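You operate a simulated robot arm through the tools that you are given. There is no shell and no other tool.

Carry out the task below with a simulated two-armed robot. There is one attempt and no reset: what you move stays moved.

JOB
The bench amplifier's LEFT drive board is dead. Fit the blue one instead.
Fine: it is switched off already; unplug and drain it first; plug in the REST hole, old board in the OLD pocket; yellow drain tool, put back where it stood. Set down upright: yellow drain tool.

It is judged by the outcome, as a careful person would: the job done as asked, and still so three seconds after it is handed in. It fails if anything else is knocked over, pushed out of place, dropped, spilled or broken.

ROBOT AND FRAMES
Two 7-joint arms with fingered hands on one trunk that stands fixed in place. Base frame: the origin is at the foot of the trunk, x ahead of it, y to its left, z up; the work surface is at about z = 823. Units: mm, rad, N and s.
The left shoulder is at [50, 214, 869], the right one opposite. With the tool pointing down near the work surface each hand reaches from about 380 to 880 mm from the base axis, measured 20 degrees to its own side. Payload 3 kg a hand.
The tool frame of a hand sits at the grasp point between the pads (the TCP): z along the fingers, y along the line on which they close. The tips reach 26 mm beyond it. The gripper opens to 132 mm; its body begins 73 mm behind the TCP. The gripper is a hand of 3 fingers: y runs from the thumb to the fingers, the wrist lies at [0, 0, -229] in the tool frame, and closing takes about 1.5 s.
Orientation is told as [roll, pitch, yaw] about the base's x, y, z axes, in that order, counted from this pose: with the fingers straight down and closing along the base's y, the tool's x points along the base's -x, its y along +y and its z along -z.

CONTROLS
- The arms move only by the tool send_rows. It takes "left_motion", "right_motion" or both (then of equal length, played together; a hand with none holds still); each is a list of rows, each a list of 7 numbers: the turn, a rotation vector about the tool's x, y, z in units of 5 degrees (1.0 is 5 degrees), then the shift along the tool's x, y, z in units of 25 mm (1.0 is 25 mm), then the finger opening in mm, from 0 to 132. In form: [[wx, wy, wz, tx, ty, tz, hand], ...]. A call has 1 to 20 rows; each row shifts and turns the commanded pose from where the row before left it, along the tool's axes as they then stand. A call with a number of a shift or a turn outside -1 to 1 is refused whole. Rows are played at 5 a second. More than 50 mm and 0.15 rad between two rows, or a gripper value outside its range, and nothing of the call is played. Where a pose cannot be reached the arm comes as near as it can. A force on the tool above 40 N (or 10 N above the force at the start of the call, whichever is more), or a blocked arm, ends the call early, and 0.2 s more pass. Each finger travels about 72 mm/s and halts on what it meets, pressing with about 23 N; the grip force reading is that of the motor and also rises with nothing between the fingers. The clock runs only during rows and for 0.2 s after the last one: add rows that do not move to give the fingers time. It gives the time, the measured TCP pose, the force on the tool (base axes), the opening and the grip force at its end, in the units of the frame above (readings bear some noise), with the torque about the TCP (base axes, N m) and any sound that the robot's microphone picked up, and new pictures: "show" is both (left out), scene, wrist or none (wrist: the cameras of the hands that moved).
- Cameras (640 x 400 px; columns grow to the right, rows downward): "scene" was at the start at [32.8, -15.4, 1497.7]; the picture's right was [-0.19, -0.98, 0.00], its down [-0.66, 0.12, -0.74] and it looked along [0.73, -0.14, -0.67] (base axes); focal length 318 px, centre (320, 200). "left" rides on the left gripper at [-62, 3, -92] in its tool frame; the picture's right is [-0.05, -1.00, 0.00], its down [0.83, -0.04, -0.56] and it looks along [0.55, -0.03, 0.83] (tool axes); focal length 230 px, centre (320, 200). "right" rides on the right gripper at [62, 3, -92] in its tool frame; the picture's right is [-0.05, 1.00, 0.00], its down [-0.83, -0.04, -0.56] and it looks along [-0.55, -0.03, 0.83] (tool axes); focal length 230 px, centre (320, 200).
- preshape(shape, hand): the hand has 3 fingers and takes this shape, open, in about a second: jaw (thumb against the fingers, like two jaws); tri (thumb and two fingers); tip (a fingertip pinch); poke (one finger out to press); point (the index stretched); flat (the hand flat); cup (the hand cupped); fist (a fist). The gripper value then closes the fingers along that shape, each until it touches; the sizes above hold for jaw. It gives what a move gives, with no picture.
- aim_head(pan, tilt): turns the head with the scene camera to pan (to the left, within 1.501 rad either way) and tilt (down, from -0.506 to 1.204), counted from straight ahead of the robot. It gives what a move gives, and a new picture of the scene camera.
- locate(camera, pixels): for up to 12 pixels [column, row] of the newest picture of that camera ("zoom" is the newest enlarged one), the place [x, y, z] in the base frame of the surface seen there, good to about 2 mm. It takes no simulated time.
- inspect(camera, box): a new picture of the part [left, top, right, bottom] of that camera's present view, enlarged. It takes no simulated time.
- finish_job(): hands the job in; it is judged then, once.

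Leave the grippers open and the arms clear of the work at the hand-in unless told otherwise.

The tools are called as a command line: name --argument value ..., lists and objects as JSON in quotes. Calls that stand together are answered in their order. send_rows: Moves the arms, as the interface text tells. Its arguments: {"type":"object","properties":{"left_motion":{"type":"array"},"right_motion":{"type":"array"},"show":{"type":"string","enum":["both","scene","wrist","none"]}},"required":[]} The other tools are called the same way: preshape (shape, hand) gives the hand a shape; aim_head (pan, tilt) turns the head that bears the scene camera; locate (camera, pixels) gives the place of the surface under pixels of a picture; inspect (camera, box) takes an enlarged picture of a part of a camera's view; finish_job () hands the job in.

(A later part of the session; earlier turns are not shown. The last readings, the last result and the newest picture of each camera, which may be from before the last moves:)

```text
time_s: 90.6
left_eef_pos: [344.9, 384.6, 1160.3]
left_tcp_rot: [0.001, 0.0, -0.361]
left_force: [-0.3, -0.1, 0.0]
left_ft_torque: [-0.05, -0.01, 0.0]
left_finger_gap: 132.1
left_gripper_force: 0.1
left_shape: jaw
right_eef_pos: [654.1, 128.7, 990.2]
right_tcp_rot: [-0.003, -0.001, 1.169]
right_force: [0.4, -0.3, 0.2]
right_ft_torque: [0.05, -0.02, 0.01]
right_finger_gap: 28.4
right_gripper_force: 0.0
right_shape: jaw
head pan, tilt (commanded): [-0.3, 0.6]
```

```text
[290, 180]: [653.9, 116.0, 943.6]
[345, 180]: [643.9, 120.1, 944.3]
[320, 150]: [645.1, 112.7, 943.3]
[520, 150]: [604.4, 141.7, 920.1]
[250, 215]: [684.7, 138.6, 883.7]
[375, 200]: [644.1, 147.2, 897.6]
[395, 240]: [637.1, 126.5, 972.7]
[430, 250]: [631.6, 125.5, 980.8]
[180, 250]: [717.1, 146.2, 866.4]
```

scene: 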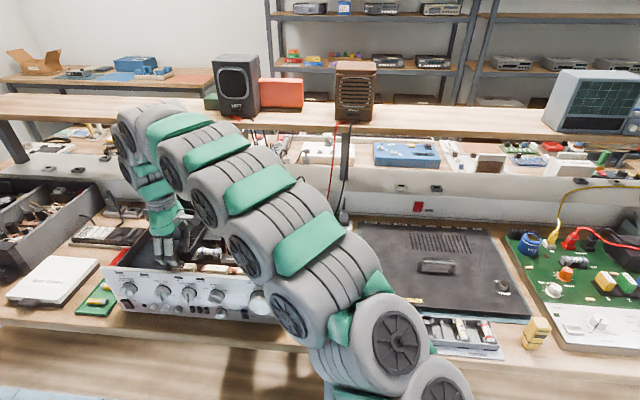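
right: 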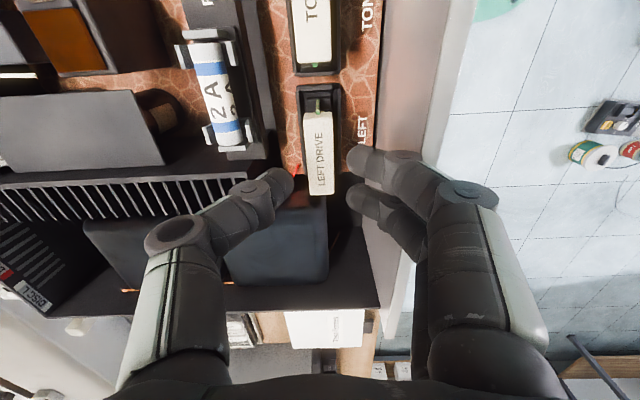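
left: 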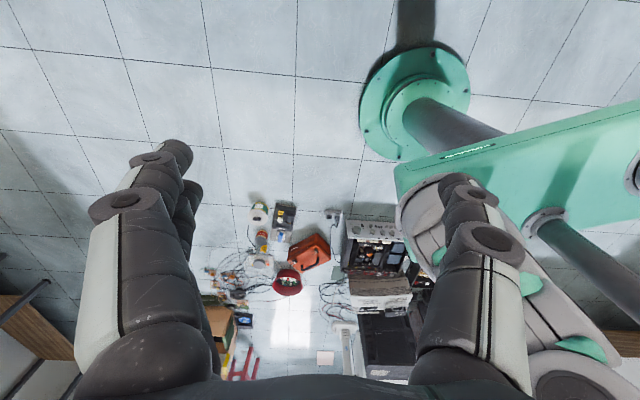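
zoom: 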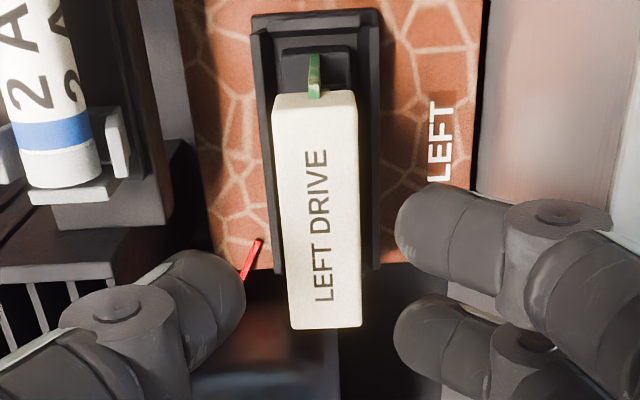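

Well centred; the amp is turned ~1.5° more than the hand, so I add that and descend 35 mm to z≈955.

send_rows --right_motion '[[0, 0, 0.35, 0, 0.02, 0, 28], [0, 0, 0, 0, 0, 0.5, 28], [0, 0, 0, 0, 0, 0.5, 28], [0, 0, 0, 0, 0, 0.4, 28], [0, 0, 0, 0, 0, 0, 28]]'

inspect --camera "right" --box '[210, 80, 430, 220]'

inspect --camera "scene" --box '[130, 200, 250, 300]'

```text
time_s: 91.8
left_eef_pos: [344.4, 384.3, 1160.1]
left_tcp_rot: [0.0, -0.001, -0.361]
left_force: [-0.5, 0.3, -0.5]
left_ft_torque: [-0.01, 0.01, 0.02]
left_finger_gap: 131.8
left_gripper_force: 0.0
left_shape: jaw
right_eef_pos: [655.6, 126.2, 955.8]
right_tcp_rot: [-0.005, -0.004, 1.136]
right_force: [24.4, -9.3, 25.1]
right_ft_torque: [0.62, 1.76, 0.04]
right_finger_gap: 24.0
right_gripper_force: 0.0
right_shape: jaw
head pan, tilt (commanded): [-0.3, 0.6]
```

scene: 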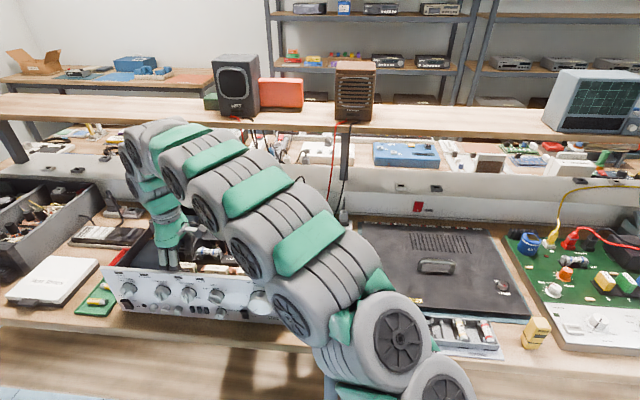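
right: 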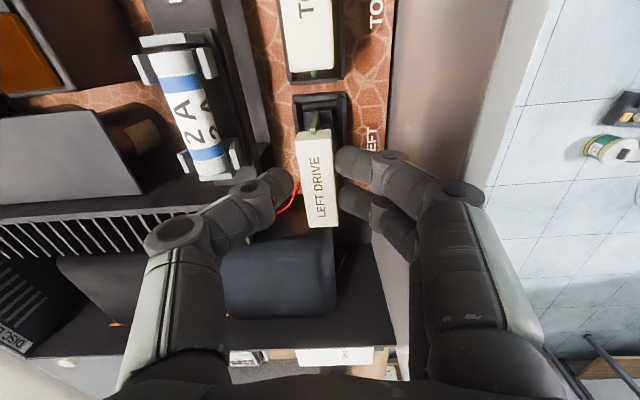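

```text
2.86 times, centred on (320, 150) of right
```

zoom: 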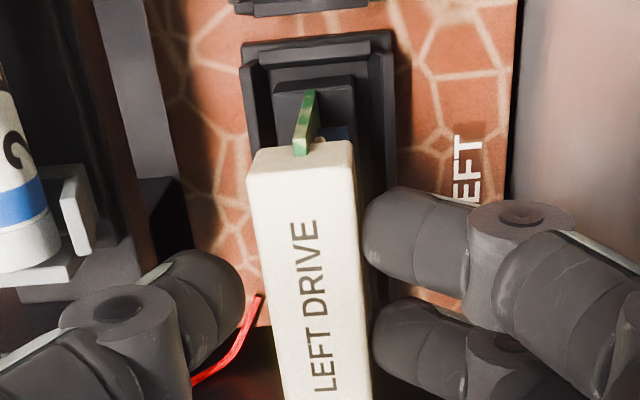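

```text
4.00 times, centred on (190, 250) of scene
```

zoom: 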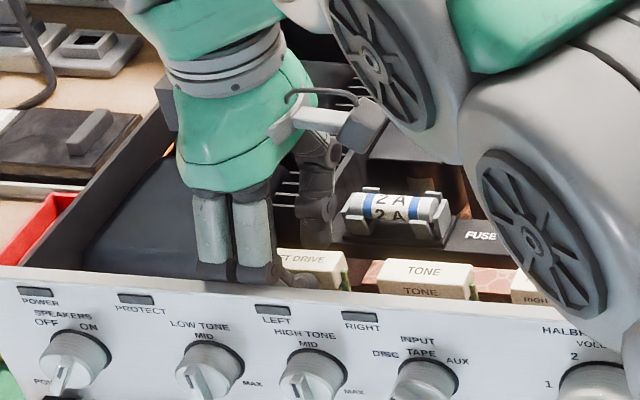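

26 N rearward and 25 N up: the front knuckles touched the panel's top edge. Backing up 12 mm right away.

send_rows --right_motion '[[0, 0, 0, 0, 0, -0.5, 24], [0, 0, 0, 0, 0, 0, 24]]'

inspect --camera "right" --box '[210, 80, 430, 220]'

locate --camera "zoom" --pixels '[[270, 200], [345, 200], [308, 180], [345, 250], [275, 250], [500, 120], [560, 100]]'

```text
time_s: 92.4
left_eef_pos: [344.7, 384.8, 1161.4]
left_tcp_rot: [0.0, -0.001, -0.36]
left_force: [0.0, 0.3, 0.4]
left_ft_torque: [0.01, -0.02, 0.03]
left_finger_gap: 132.0
left_gripper_force: 0.1
left_shape: jaw
right_eef_pos: [651.5, 128.4, 967.1]
right_tcp_rot: [0.0, 0.005, 1.139]
right_force: [2.1, -0.8, 0.1]
right_ft_torque: [0.01, 0.02, 0.01]
right_finger_gap: 23.2
right_gripper_force: 0.2
right_shape: jaw
head pan, tilt (commanded): [-0.3, 0.6]
```

scene: 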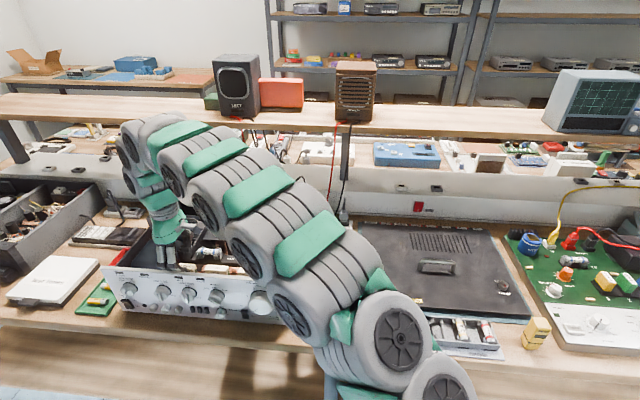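
right: 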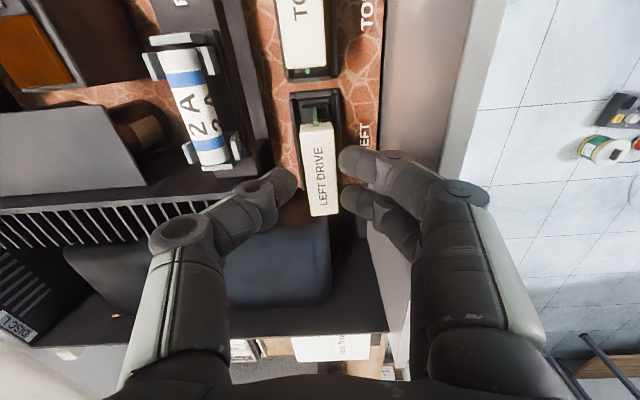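

```text
2.86 times, centred on (320, 150) of right
```

zoom: 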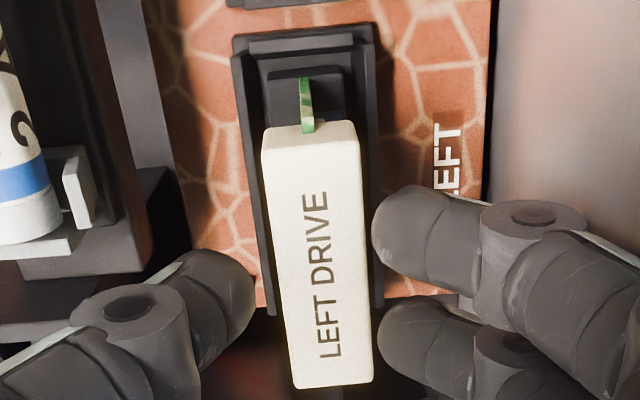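

```text
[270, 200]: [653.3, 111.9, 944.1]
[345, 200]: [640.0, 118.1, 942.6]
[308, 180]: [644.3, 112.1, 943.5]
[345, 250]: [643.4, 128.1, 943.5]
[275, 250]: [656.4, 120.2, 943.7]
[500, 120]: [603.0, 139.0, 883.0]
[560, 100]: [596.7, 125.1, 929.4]
```

The amp has not moved (cap and panel coordinates unchanged within 1 mm). I measure the front fingers' outline from the scene camera to plan properly.

inspect --camera "scene" --box '[140, 190, 220, 280]'

locate --camera "zoom" --pixels '[[290, 190], [290, 230], [292, 250], [292, 265], [292, 280], [292, 295], [340, 190], [342, 230], [345, 250], [345, 265], [345, 280], [345, 295]]'

```text
4.44 times, centred on (180, 235) of scene
```

zoom: 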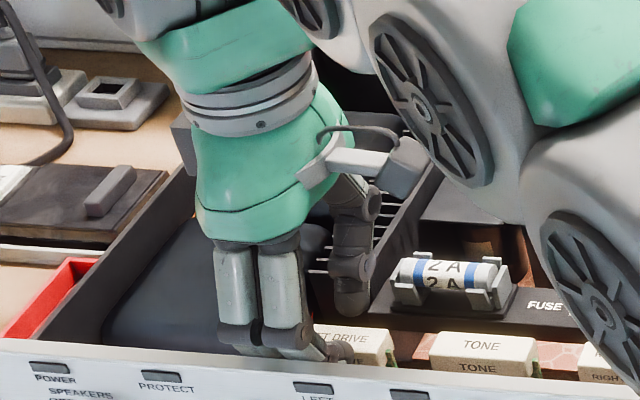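

```text
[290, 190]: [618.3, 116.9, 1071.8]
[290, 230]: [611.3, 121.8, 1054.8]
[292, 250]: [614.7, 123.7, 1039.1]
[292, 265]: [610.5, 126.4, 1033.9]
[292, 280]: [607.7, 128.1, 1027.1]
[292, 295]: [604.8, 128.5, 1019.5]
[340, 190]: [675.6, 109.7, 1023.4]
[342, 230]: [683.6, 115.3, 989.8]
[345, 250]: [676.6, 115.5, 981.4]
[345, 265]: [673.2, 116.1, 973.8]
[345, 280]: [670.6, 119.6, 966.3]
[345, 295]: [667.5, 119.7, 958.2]
```

More points lower down on the front knuckles.

locate --camera "zoom" --pixels '[[240, 310], [240, 325], [240, 335], [240, 345], [285, 310], [285, 325], [285, 335], [285, 345], [300, 350], [320, 352], [335, 352], [345, 350]]'

```text
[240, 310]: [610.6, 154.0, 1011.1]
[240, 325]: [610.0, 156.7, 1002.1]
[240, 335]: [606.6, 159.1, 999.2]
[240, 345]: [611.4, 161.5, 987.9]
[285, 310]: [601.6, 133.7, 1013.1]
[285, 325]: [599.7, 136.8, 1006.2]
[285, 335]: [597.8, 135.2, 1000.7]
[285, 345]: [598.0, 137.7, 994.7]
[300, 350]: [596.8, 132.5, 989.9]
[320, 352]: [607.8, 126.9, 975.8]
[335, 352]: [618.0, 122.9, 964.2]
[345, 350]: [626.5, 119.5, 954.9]
```

Front knuckles bulge 41 mm beyond the pads and the free gap is 42 mm — too tight when vertical. I lift, restore yaw, and lean the hand 10° (top away from the panel), which gives ~7 mm panel clearance.

send_rows --right_motion '[[0, 0, 0, 0, 0, -0.8, 26], [0, 0, -0.35, 0, 0, 0, 26], [-1, 0, 0, 0, 0, 0, 26], [-1, 0, 0, 0, 0, 0, 26], [0, 0, 0, 0, -0.118, -0.02, 26], [0, 0, 0, 0, 0, 0, 26], [0, 0, 0, 0, 0, 0, 26]]'

inspect --camera "right" --box '[210, 60, 430, 200]'

locate --camera "zoom" --pixels '[[290, 200], [345, 200], [300, 130], [345, 130], [310, 280], [350, 280], [320, 180]]'

```text
time_s: 94.0
left_eef_pos: [345.0, 385.0, 1159.9]
left_tcp_rot: [0.0, 0.001, -0.36]
left_force: [0.6, 0.7, -0.1]
left_ft_torque: [0.02, 0.01, 0.03]
left_finger_gap: 131.6
left_gripper_force: 0.0
left_shape: jaw
right_eef_pos: [656.9, 126.6, 987.5]
right_tcp_rot: [0.172, 0.001, 1.171]
right_force: [0.0, -0.5, -0.5]
right_ft_torque: [-0.02, 0.0, -0.01]
right_finger_gap: 25.5
right_gripper_force: 0.0
right_shape: jaw
head pan, tilt (commanded): [-0.3, 0.6]
```

scene: 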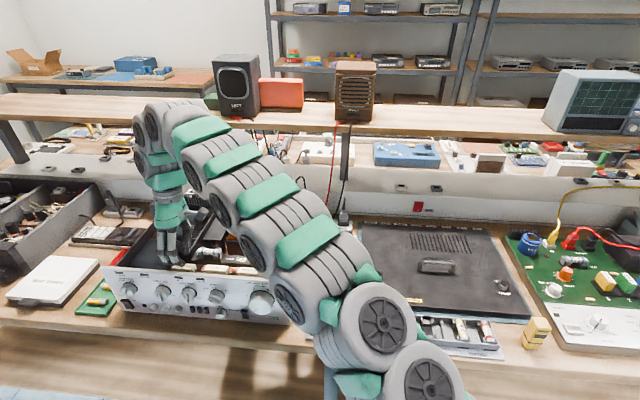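
right: 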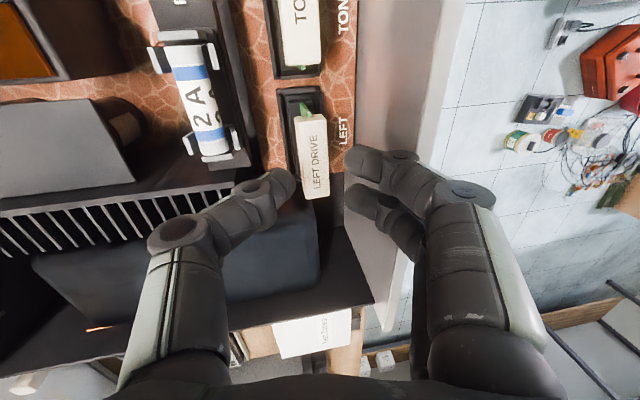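

```text
2.86 times, centred on (320, 130) of right
```

zoom: 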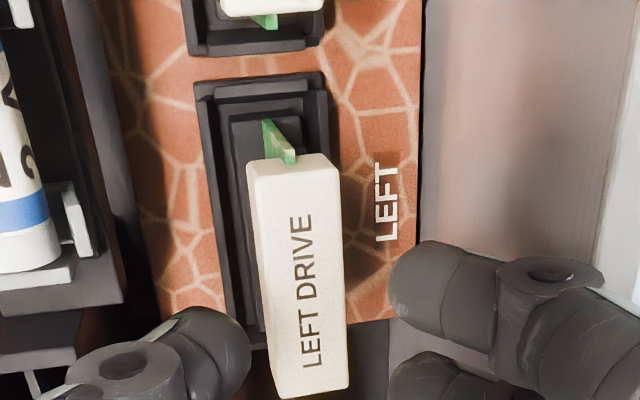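

```text
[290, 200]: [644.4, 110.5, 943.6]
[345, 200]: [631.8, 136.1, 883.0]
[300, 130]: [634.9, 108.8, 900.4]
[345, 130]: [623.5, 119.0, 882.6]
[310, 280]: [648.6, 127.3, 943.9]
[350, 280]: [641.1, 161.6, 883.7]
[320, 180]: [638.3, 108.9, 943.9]
```

The hand leans as intended. Descending vertically 37 mm in small steps to z≈950 (opening 28).

send_rows --right_motion '[[0, 0, 0, 0, -0.073, 0.488, 28], [0, 0, 0, 0, -0.073, 0.488, 28], [0, 0, 0, 0, 0, 0, 28]]' --show "wrist"

inspect --camera "right" --box '[210, 80, 430, 220]'

inspect --camera "scene" --box '[140, 200, 240, 290]'

```text
time_s: 94.8
left_eef_pos: [344.0, 384.5, 1160.4]
left_tcp_rot: [0.001, 0.001, -0.36]
left_force: [0.5, 0.1, 0.5]
left_ft_torque: [0.02, -0.03, -0.02]
left_finger_gap: 131.7
left_gripper_force: 0.1
left_shape: jaw
right_eef_pos: [654.0, 125.8, 963.9]
right_tcp_rot: [0.172, 0.001, 1.169]
right_force: [-0.4, -0.4, -0.7]
right_ft_torque: [0.0, -0.03, 0.02]
right_finger_gap: 27.6
right_gripper_force: 0.1
right_shape: jaw
head pan, tilt (commanded): [-0.3, 0.6]
```

right: 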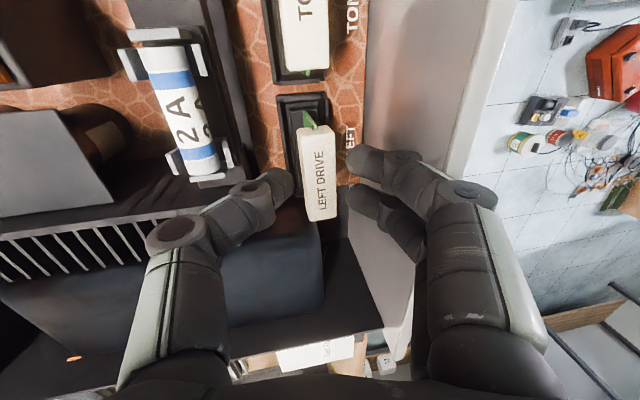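

```text
2.86 times, centred on (320, 150) of right
```

zoom: 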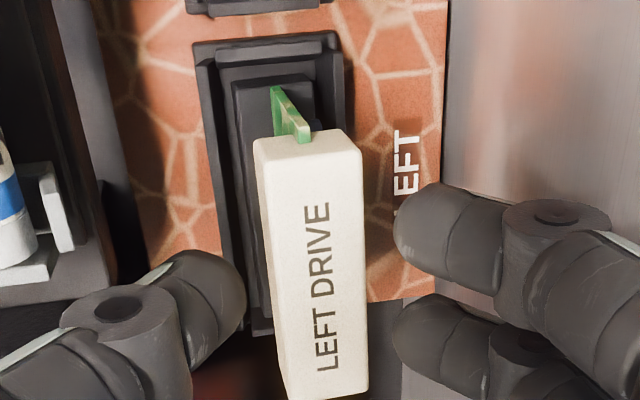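

```text
4.44 times, centred on (190, 245) of scene
```

zoom: 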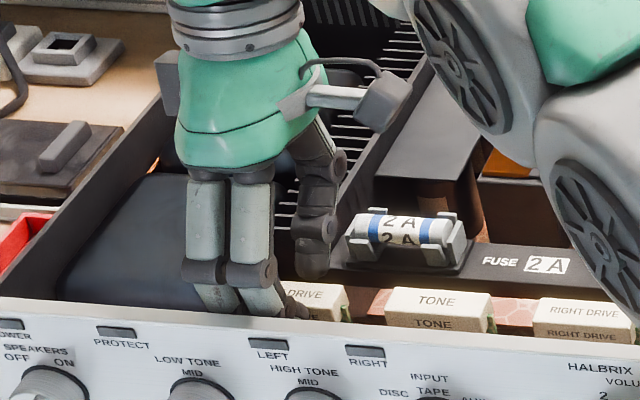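

Centred and no contact. Descending the last 13 mm.

send_rows --right_motion '[[0, 0, 0, 0, -0.04, 0.26, 28], [0, 0, 0, 0, -0.04, 0.26, 28], [0, 0, 0, 0, 0, 0, 28]]' --show "wrist"

inspect --camera "right" --box '[210, 80, 430, 220]'

inspect --camera "scene" --box '[140, 200, 240, 290]'

```text
time_s: 95.6
left_eef_pos: [344.3, 384.9, 1159.9]
left_tcp_rot: [-0.001, 0.0, -0.362]
left_force: [0.6, -0.4, 0.4]
left_ft_torque: [0.02, 0.02, 0.02]
left_finger_gap: 132.0
left_gripper_force: 0.0
left_shape: jaw
right_eef_pos: [654.9, 127.6, 950.9]
right_tcp_rot: [0.172, 0.002, 1.17]
right_force: [0.3, 0.2, 0.0]
right_ft_torque: [0.0, 0.03, 0.0]
right_finger_gap: 27.7
right_gripper_force: 0.0
right_shape: jaw
head pan, tilt (commanded): [-0.3, 0.6]
```

right: 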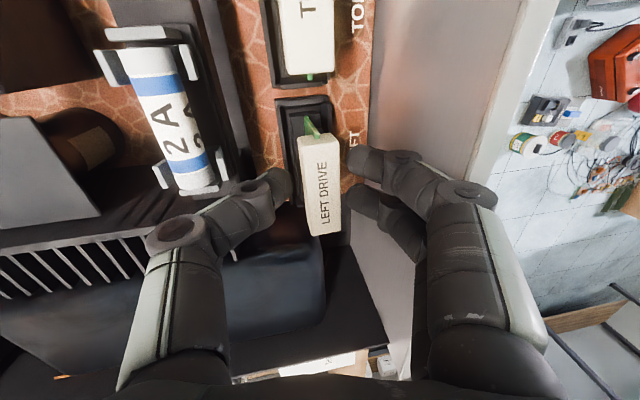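

```text
2.86 times, centred on (320, 150) of right
```

zoom: 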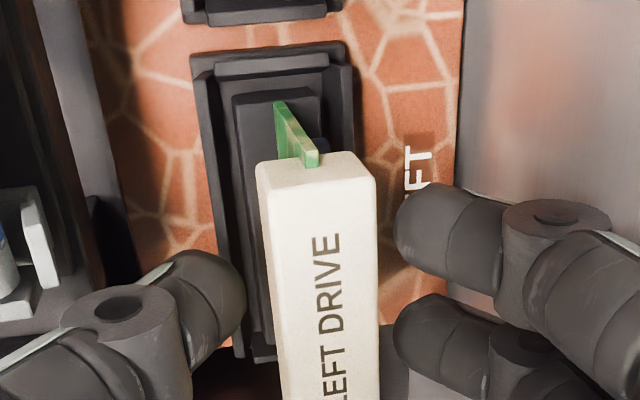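

```text
4.44 times, centred on (190, 245) of scene
```

zoom: 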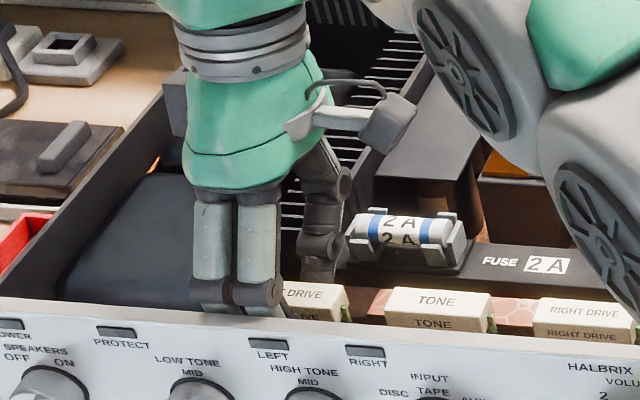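

No contact, cap centred between thumb and fingers. Closing the grip.

send_rows --right_motion '[[0, 0, 0, 0, 0, 0, 22], [0, 0, 0, 0, 0, 0, 16], [0, 0, 0, 0, 0, 0, 12], [0, 0, 0, 0, 0, 0, 12], [0, 0, 0, 0, 0, 0, 12]]' --show "wrist"

inspect --camera "right" --box '[210, 80, 430, 220]'

```text
time_s: 96.8
left_eef_pos: [344.0, 383.9, 1160.9]
left_tcp_rot: [0.001, 0.001, -0.36]
left_force: [-0.4, -0.1, 0.6]
left_ft_torque: [-0.03, 0.02, -0.01]
left_finger_gap: 132.0
left_gripper_force: 0.0
left_shape: jaw
right_eef_pos: [653.8, 126.7, 949.8]
right_tcp_rot: [0.174, 0.002, 1.17]
right_force: [1.6, 0.0, -1.9]
right_ft_torque: [-0.06, -0.07, -0.05]
right_finger_gap: 13.1
right_gripper_force: 23.2
right_shape: jaw
head pan, tilt (commanded): [-0.3, 0.6]
```

right: 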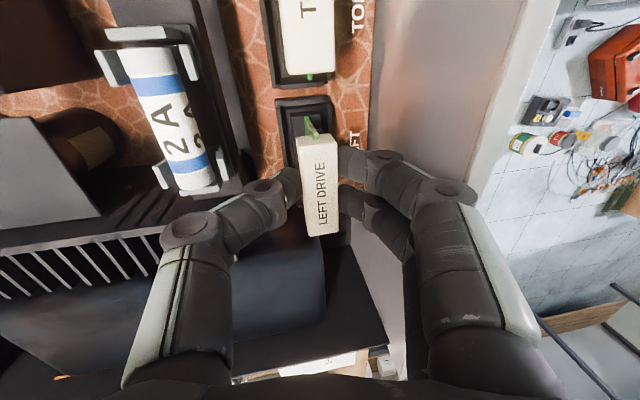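

```text
2.86 times, centred on (320, 150) of right
```

zoom: 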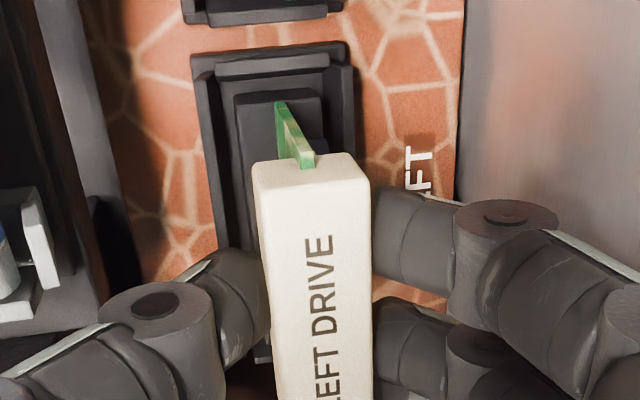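

Gripped. Pulling straight up 30 mm.

send_rows --right_motion '[[0, 0, 0, 0, 0.07, -0.394, 12], [0, 0, 0, 0, 0.07, -0.394, 12], [0, 0, 0, 0, 0.07, -0.394, 12], [0, 0, 0, 0, 0, 0, 12]]'

inspect --camera "right" --box '[210, 80, 430, 220]'

inspect --camera "scene" --box '[140, 200, 240, 290]'

```text
time_s: 97.8
left_eef_pos: [344.0, 384.9, 1160.0]
left_tcp_rot: [0.001, 0.001, -0.36]
left_force: [0.3, -0.3, 0.5]
left_ft_torque: [-0.01, 0.03, 0.01]
left_finger_gap: 132.2
left_gripper_force: 0.1
left_shape: jaw
right_eef_pos: [654.1, 128.0, 978.5]
right_tcp_rot: [0.172, 0.002, 1.17]
right_force: [0.0, 0.3, -0.5]
right_ft_torque: [0.01, 0.03, -0.02]
right_finger_gap: 12.8
right_gripper_force: 23.1
right_shape: jaw
head pan, tilt (commanded): [-0.3, 0.6]
```

scene: 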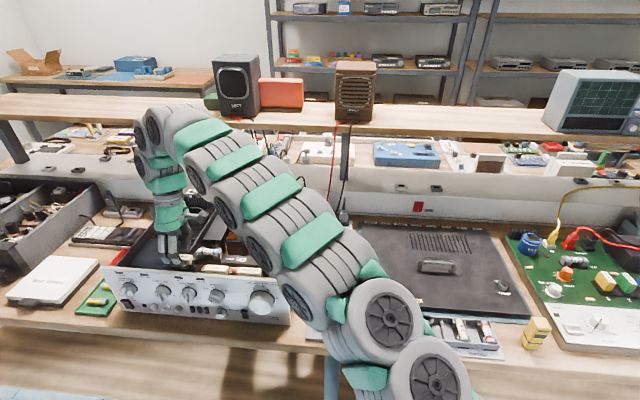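
right: 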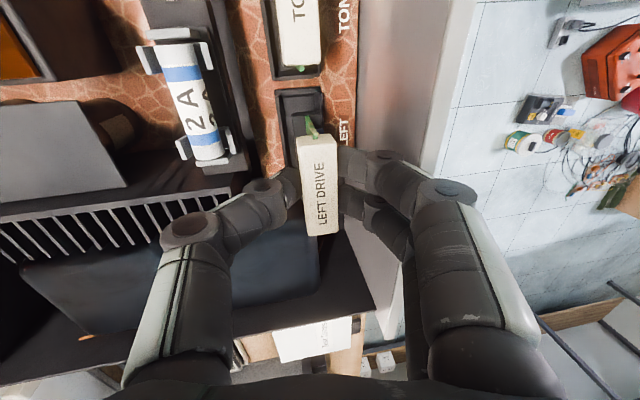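

```text
2.86 times, centred on (320, 150) of right
```

zoom: 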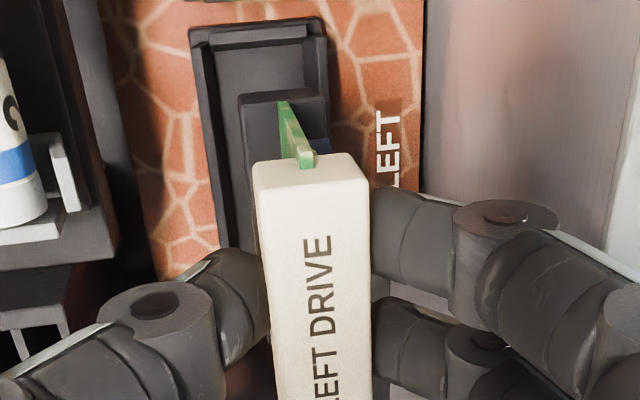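

```text
4.44 times, centred on (190, 245) of scene
```

zoom: 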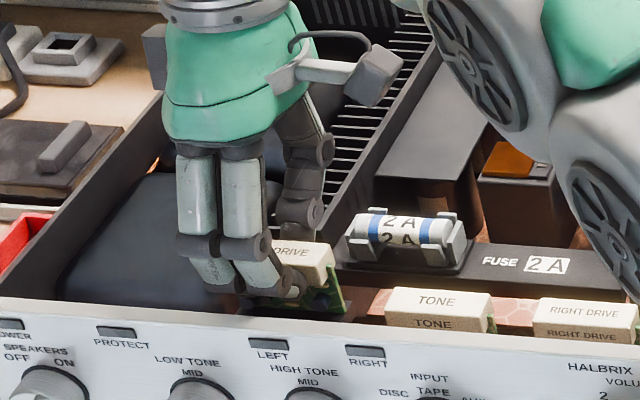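

The old card came out cleanly with no rotation in the grip (still vertical). Raising to clear the walls, then travelling right along the bench to the OLD pocket.

send_rows --right_motion '[[0, 0, 0, 0, 0.162, -0.92, 12], [0, 0, 0, 0, 0.162, -0.92, 12], [0, 0, 0, 0, 0.162, -0.92, 12], [0, 0, 0, 0.9, 0, 0, 12], [0, 0, 0, 0.965, 0, 0, 12], [0, 0, 0, 0.965, 0, 0, 12], [0, 0, 0, 0.965, 0, 0, 12], [0, 0, 0, 0.965, 0, 0, 12], [0, 0, 0, 0.965, 0, 0, 12], [0, 0, 0, 0.965, 0, 0, 12], [0, 0, 0, 0.965, 0, 0, 12], [0, 0, 0, 0.965, 0, 0, 12], [0, 0, 0, 0.965, 0, 0, 12], [0, 0, 0, 0.965, 0, 0, 12], [0, 0, 0, 0.965, 0, 0, 12], [0, 0, 0, 0.965, 0, 0, 12], [0, 0, 0, 0.965, 0, 0, 12], [0, 0, 0, 0.965, 0, 0, 12], [0, 0, 0, 0, 0, 0, 12]]'

inspect --camera "right" --box '[210, 60, 430, 220]'

inspect --camera "scene" --box '[280, 200, 400, 320]'

```text
time_s: 101.8
left_eef_pos: [345.0, 384.3, 1160.9]
left_tcp_rot: [0.0, 0.001, -0.36]
left_force: [0.1, 0.6, -0.2]
left_ft_torque: [-0.03, 0.01, -0.01]
left_finger_gap: 131.8
left_gripper_force: 0.1
left_shape: jaw
right_eef_pos: [513.7, -203.1, 1037.5]
right_tcp_rot: [0.173, 0.002, 1.169]
right_force: [-0.4, 0.5, 0.3]
right_ft_torque: [0.02, 0.02, 0.04]
right_finger_gap: 13.1
right_gripper_force: 23.3
right_shape: jaw
right hand out of reach, approached as far as the arm can: row 3
head pan, tilt (commanded): [-0.3, 0.6]
```

scene: 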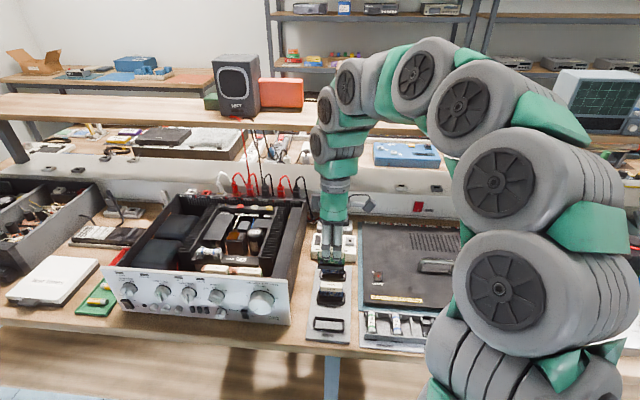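
right: 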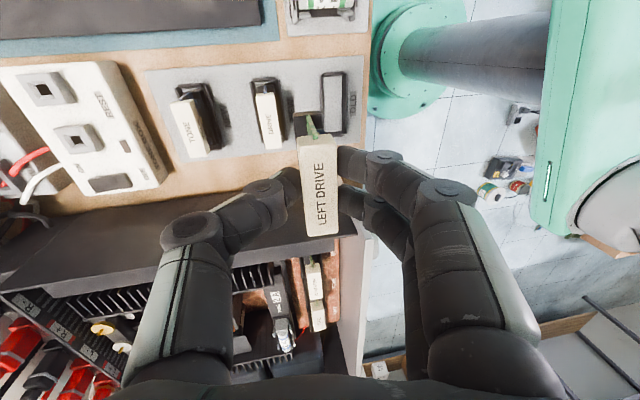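

```text
2.50 times, centred on (320, 140) of right
```

zoom: 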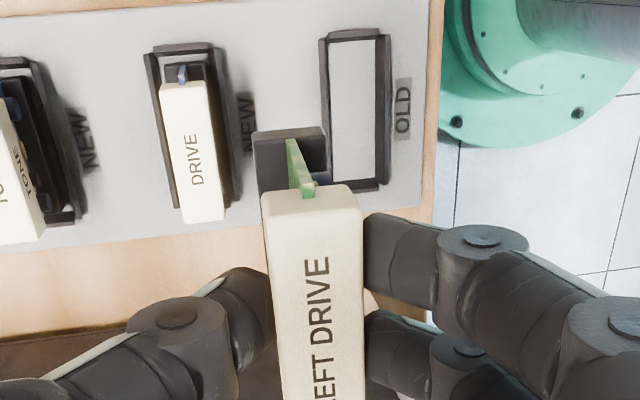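

```text
3.33 times, centred on (340, 260) of scene
```

zoom: 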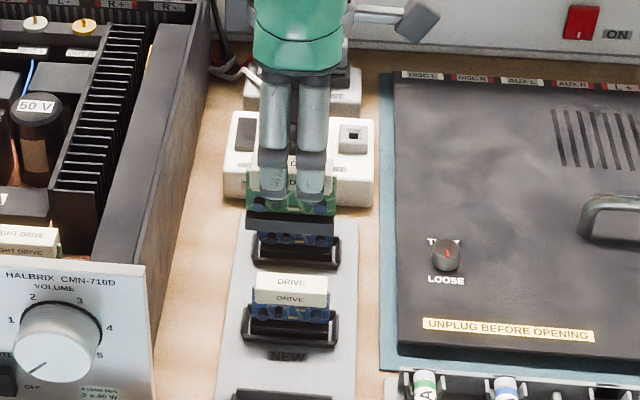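

The card hangs from the grip with a dark foot at its bottom. I measure the OLD pocket frame and the card's foot from the right camera.

inspect --camera "right" --box '[210, 60, 430, 220]'

locate --camera "zoom" --pixels '[[325, 38], [385, 32], [330, 185], [384, 185], [355, 110], [335, 60], [372, 60], [335, 170], [372, 170], [352, 30], [352, 185]]'

locate --camera "zoom" --pixels '[[258, 140], [320, 133], [290, 132], [255, 180], [262, 195], [355, 190], [300, 185], [318, 150], [190, 85], [160, 95], [205, 85], [185, 60]]'

```text
2.50 times, centred on (320, 140) of right
```

zoom: 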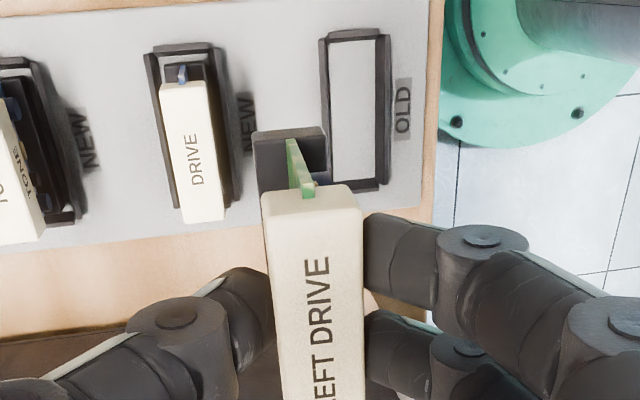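

```text
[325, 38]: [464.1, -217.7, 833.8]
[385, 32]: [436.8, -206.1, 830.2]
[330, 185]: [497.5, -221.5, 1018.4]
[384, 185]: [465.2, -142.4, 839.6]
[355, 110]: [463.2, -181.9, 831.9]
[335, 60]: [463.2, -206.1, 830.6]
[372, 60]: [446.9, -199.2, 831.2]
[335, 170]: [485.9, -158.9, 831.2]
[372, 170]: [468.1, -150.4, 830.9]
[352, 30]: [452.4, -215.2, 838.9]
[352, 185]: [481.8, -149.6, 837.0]
```

```text
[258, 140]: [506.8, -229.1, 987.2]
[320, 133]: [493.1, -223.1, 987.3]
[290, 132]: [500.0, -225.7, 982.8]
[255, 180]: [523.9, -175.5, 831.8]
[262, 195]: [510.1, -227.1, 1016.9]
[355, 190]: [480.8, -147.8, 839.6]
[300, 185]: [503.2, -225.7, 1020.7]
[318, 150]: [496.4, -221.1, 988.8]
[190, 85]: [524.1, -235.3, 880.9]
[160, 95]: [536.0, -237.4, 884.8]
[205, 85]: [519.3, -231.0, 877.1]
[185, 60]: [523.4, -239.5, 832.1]
```

Pocket centre ≈ (u 497.5, v 14); card foot centre ≈ (u 548.4, v 12.8). I move −51 mm toward me and lower 100 mm, then re-measure.

send_rows --right_motion '[[0, 0, 0, -0.019, 0.67, 0.118, 12], [0, 0, 0, -0.019, 0.67, 0.118, 12], [0, 0, 0, -0.019, 0.67, 0.118, 12], [0, 0, 0, 0, -0.139, 0.788, 12], [0, 0, 0, 0, -0.139, 0.788, 12], [0, 0, 0, 0, -0.139, 0.788, 12], [0, 0, 0, 0, -0.139, 0.788, 12], [0, 0, 0, 0, -0.139, 0.788, 12], [0, 0, 0, 0, 0, 0, 12]]'

inspect --camera "scene" --box '[290, 250, 370, 340]'

inspect --camera "right" --box '[230, 60, 410, 200]'

locate --camera "zoom" --pixels '[[220, 60], [420, 60], [320, 60]]'

```text
time_s: 103.8
left_eef_pos: [343.0, 385.1, 1160.2]
left_tcp_rot: [0.001, 0.0, -0.359]
left_force: [-1.0, 0.3, -1.5]
left_ft_torque: [-0.02, 0.0, -0.01]
left_finger_gap: 132.2
left_gripper_force: 0.1
left_shape: jaw
right_eef_pos: [467.4, -184.8, 939.0]
right_tcp_rot: [0.173, 0.001, 1.168]
right_force: [-0.3, -0.4, -0.4]
right_ft_torque: [0.02, 0.01, 0.01]
right_finger_gap: 12.6
right_gripper_force: 22.8
right_shape: jaw
head pan, tilt (commanded): [-0.3, 0.6]
```

scene: 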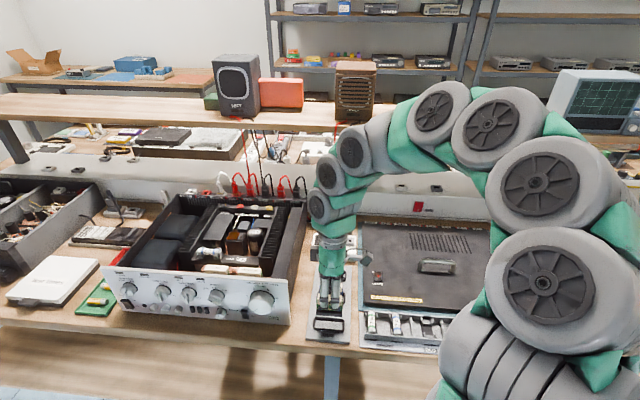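
right: 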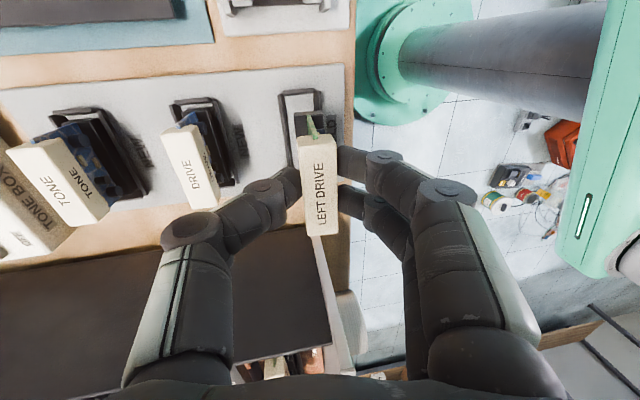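

```text
4.44 times, centred on (330, 295) of scene
```

zoom: 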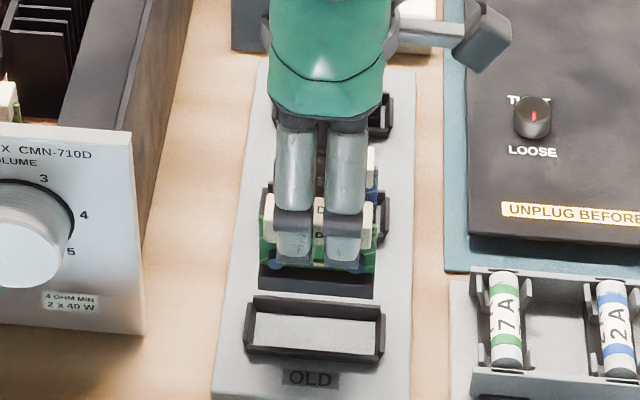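

```text
2.86 times, centred on (320, 130) of right
```

zoom: 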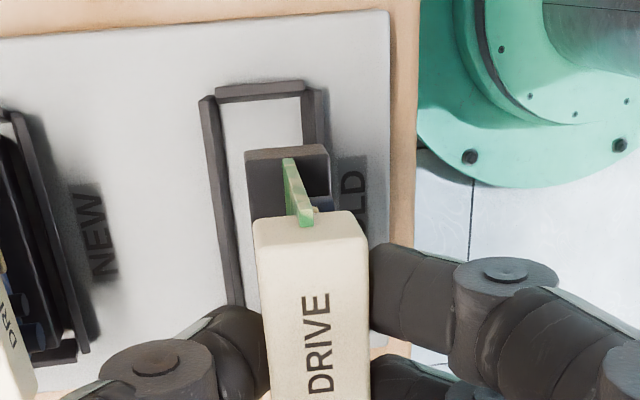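

```text
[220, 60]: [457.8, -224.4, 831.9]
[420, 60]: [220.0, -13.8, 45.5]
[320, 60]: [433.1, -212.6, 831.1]
```

I locate the frame bars and the card's foot edges in this view.

locate --camera "zoom" --pixels '[[210, 120], [220, 200], [230, 270], [310, 110], [318, 135], [260, 92], [225, 92], [298, 88], [262, 130], [235, 130], [295, 130]]'

locate --camera "zoom" --pixels '[[250, 156], [280, 152], [325, 150], [250, 175], [252, 200], [325, 180], [265, 230], [355, 222], [310, 225], [312, 300], [275, 300], [350, 300]]'

```text
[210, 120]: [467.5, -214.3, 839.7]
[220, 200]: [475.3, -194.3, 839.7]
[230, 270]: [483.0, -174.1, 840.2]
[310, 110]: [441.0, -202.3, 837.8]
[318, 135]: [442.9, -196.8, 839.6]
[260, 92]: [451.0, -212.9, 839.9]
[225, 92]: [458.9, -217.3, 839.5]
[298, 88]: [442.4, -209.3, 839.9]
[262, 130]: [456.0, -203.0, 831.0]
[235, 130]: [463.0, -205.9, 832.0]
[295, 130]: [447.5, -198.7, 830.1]
```

```text
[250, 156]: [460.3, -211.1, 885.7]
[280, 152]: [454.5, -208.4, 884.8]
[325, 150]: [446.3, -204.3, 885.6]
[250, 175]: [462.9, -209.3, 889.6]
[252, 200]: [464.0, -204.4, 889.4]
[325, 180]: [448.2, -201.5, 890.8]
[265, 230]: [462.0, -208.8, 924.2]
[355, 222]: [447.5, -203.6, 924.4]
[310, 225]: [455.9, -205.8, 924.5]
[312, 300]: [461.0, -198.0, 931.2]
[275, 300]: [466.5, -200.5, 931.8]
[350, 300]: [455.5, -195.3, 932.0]
```

Foot is within 1–2 mm of the pocket centre. Applying +0.8/+2 mm correction and lowering 40 mm to just above the rim.

send_rows --right_motion '[[0, 0, 0, -0.08, -0.03, -0.005, 12], [0, 0, 0, 0, -0.0696, 0.394, 12], [0, 0, 0, 0, -0.0696, 0.394, 12], [0, 0, 0, 0, -0.0696, 0.394, 12], [0, 0, 0, 0, -0.0696, 0.394, 12], [0, 0, 0, 0, 0, 0, 12]]'

inspect --camera "scene" --box '[295, 270, 365, 345]'

inspect --camera "right" --box '[230, 60, 410, 200]'

locate --camera "zoom" --pixels '[[255, 150], [325, 147], [285, 148], [230, 130], [345, 120], [285, 115]]'

```text
time_s: 105.2
left_eef_pos: [343.5, 383.5, 1160.8]
left_tcp_rot: [0.0, 0.0, -0.361]
left_force: [0.3, 0.0, -1.0]
left_ft_torque: [-0.03, 0.0, -0.03]
left_finger_gap: 131.8
left_gripper_force: 0.0
left_shape: jaw
right_eef_pos: [469.1, -182.9, 897.4]
right_tcp_rot: [0.172, 0.001, 1.17]
right_force: [0.0, -0.1, -0.6]
right_ft_torque: [-0.02, -0.01, 0.01]
right_finger_gap: 12.8
right_gripper_force: 23.5
right_shape: jaw
head pan, tilt (commanded): [-0.3, 0.6]
```

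scene: 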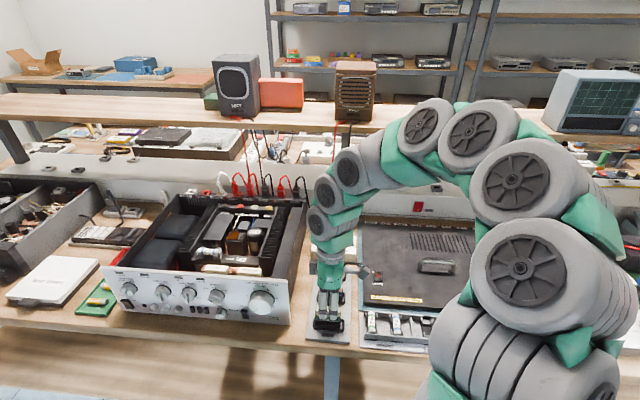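
right: 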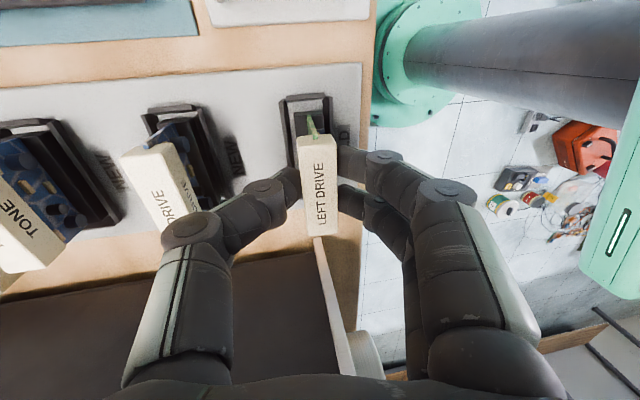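

```text
5.33 times, centred on (330, 308) of scene
```

zoom: 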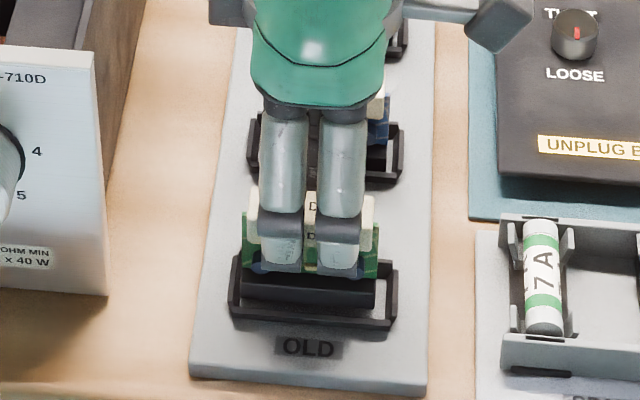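

```text
2.86 times, centred on (320, 130) of right
```

zoom: 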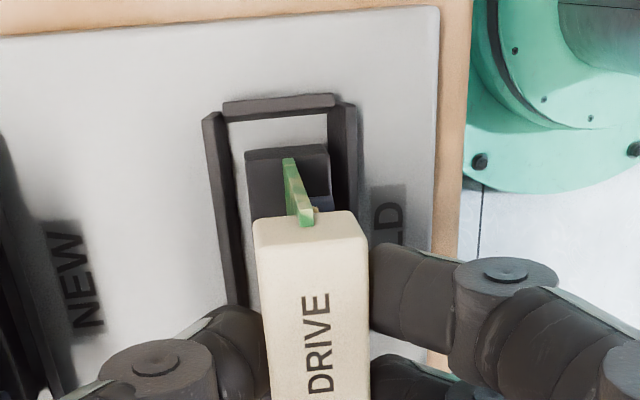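

```text
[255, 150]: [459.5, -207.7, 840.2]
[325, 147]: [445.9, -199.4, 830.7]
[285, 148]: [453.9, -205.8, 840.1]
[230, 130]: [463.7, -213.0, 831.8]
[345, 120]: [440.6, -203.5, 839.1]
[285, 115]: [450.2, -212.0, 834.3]
```

Foot is at rim height; it should go +2 mm rearward. Correcting and lowering 8 mm into the pocket.

send_rows --right_motion '[[0, 0, 0, 0.02, -0.079, -0.014, 12], [0, 0, 0, 0, -0.028, 0.158, 12], [0, 0, 0, 0, -0.028, 0.158, 12], [0, 0, 0, 0, 0, 0, 12]]'

inspect --camera "scene" --box '[295, 270, 365, 345]'

inspect --camera "right" --box '[230, 60, 410, 200]'

```text
time_s: 106.2
left_eef_pos: [344.4, 384.4, 1160.8]
left_tcp_rot: [-0.001, 0.001, -0.359]
left_force: [1.0, -0.4, -0.1]
left_ft_torque: [-0.03, 0.01, 0.0]
left_finger_gap: 131.6
left_gripper_force: 0.1
left_shape: jaw
right_eef_pos: [470.7, -182.1, 890.4]
right_tcp_rot: [0.171, 0.002, 1.168]
right_force: [-3.4, -1.6, 15.4]
right_ft_torque: [-0.03, 0.09, 0.0]
right_finger_gap: 13.7
right_gripper_force: 23.2
right_shape: jaw
head pan, tilt (commanded): [-0.3, 0.6]
```

scene: 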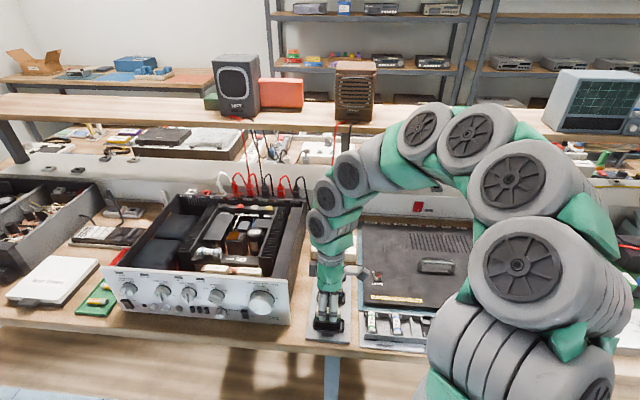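
right: 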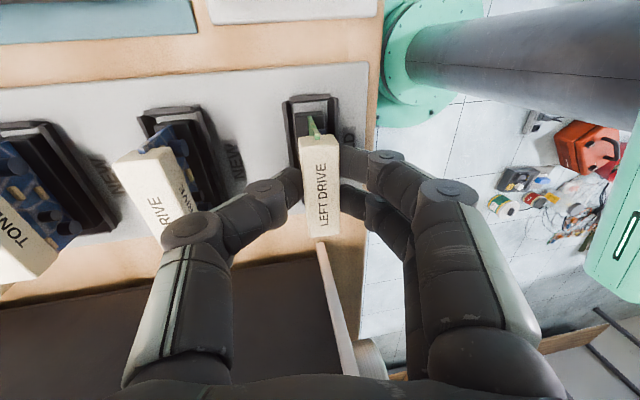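

```text
5.33 times, centred on (330, 308) of scene
```

zoom: 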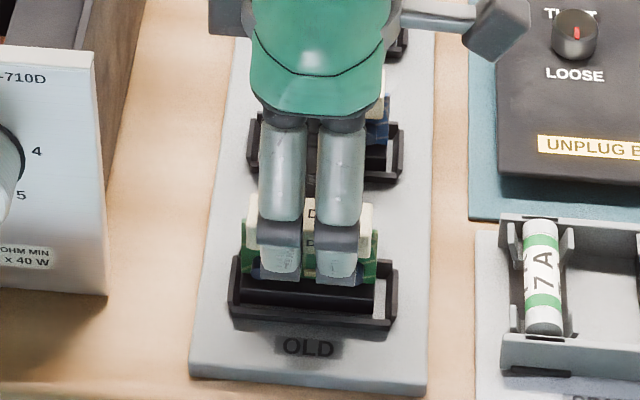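

```text
2.86 times, centred on (320, 130) of right
```

zoom: 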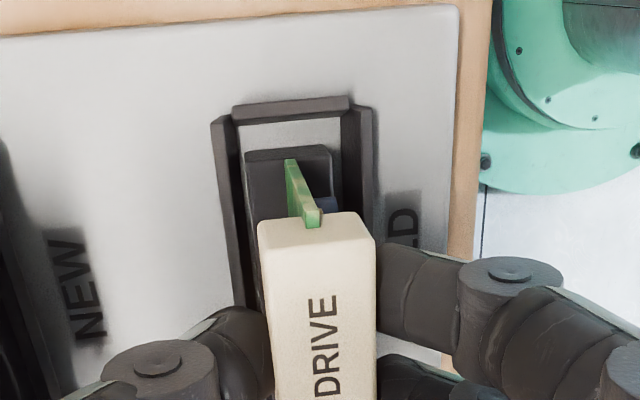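

15 N contact. I check the heights: cap top (DRIVE's is 881) and the foot.

locate --camera "zoom" --pixels '[[270, 235], [360, 230], [315, 232], [320, 300], [253, 152], [325, 150], [290, 152], [265, 165], [315, 190], [290, 130]]'

inspect --camera "scene" --box '[310, 290, 350, 330]'

```text
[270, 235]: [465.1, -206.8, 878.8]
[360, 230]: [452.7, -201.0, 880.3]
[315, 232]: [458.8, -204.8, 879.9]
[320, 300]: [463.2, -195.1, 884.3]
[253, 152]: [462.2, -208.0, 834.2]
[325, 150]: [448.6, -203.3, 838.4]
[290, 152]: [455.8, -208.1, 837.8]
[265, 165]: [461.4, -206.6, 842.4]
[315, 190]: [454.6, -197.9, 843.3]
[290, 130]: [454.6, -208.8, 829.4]
```

```text
10.00 times, centred on (330, 310) of scene
```

zoom: 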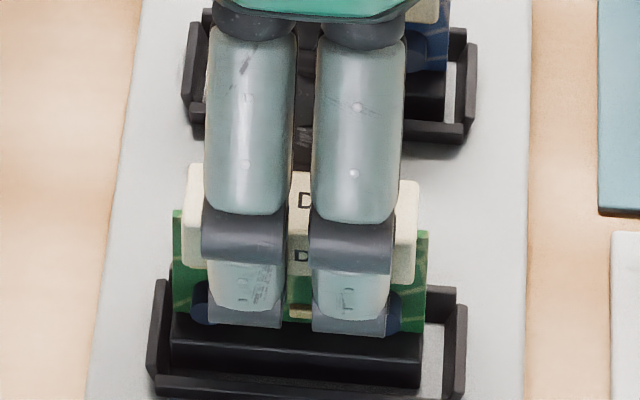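

I compare cap-top heights of this card and the seated NEW DRIVE card.

locate --camera "right" --pixels '[[316, 180], [320, 195], [322, 205], [324, 215], [326, 225], [312, 170], [135, 165], [145, 180], [150, 190], [155, 205], [160, 215], [148, 170]]'

```text
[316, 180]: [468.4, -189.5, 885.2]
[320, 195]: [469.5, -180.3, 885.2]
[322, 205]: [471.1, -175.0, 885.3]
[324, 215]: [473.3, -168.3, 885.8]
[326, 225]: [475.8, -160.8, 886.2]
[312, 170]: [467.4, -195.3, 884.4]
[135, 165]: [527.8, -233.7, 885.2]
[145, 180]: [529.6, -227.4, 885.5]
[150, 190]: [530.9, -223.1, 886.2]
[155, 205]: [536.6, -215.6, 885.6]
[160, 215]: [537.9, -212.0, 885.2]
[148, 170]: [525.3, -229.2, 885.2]
```

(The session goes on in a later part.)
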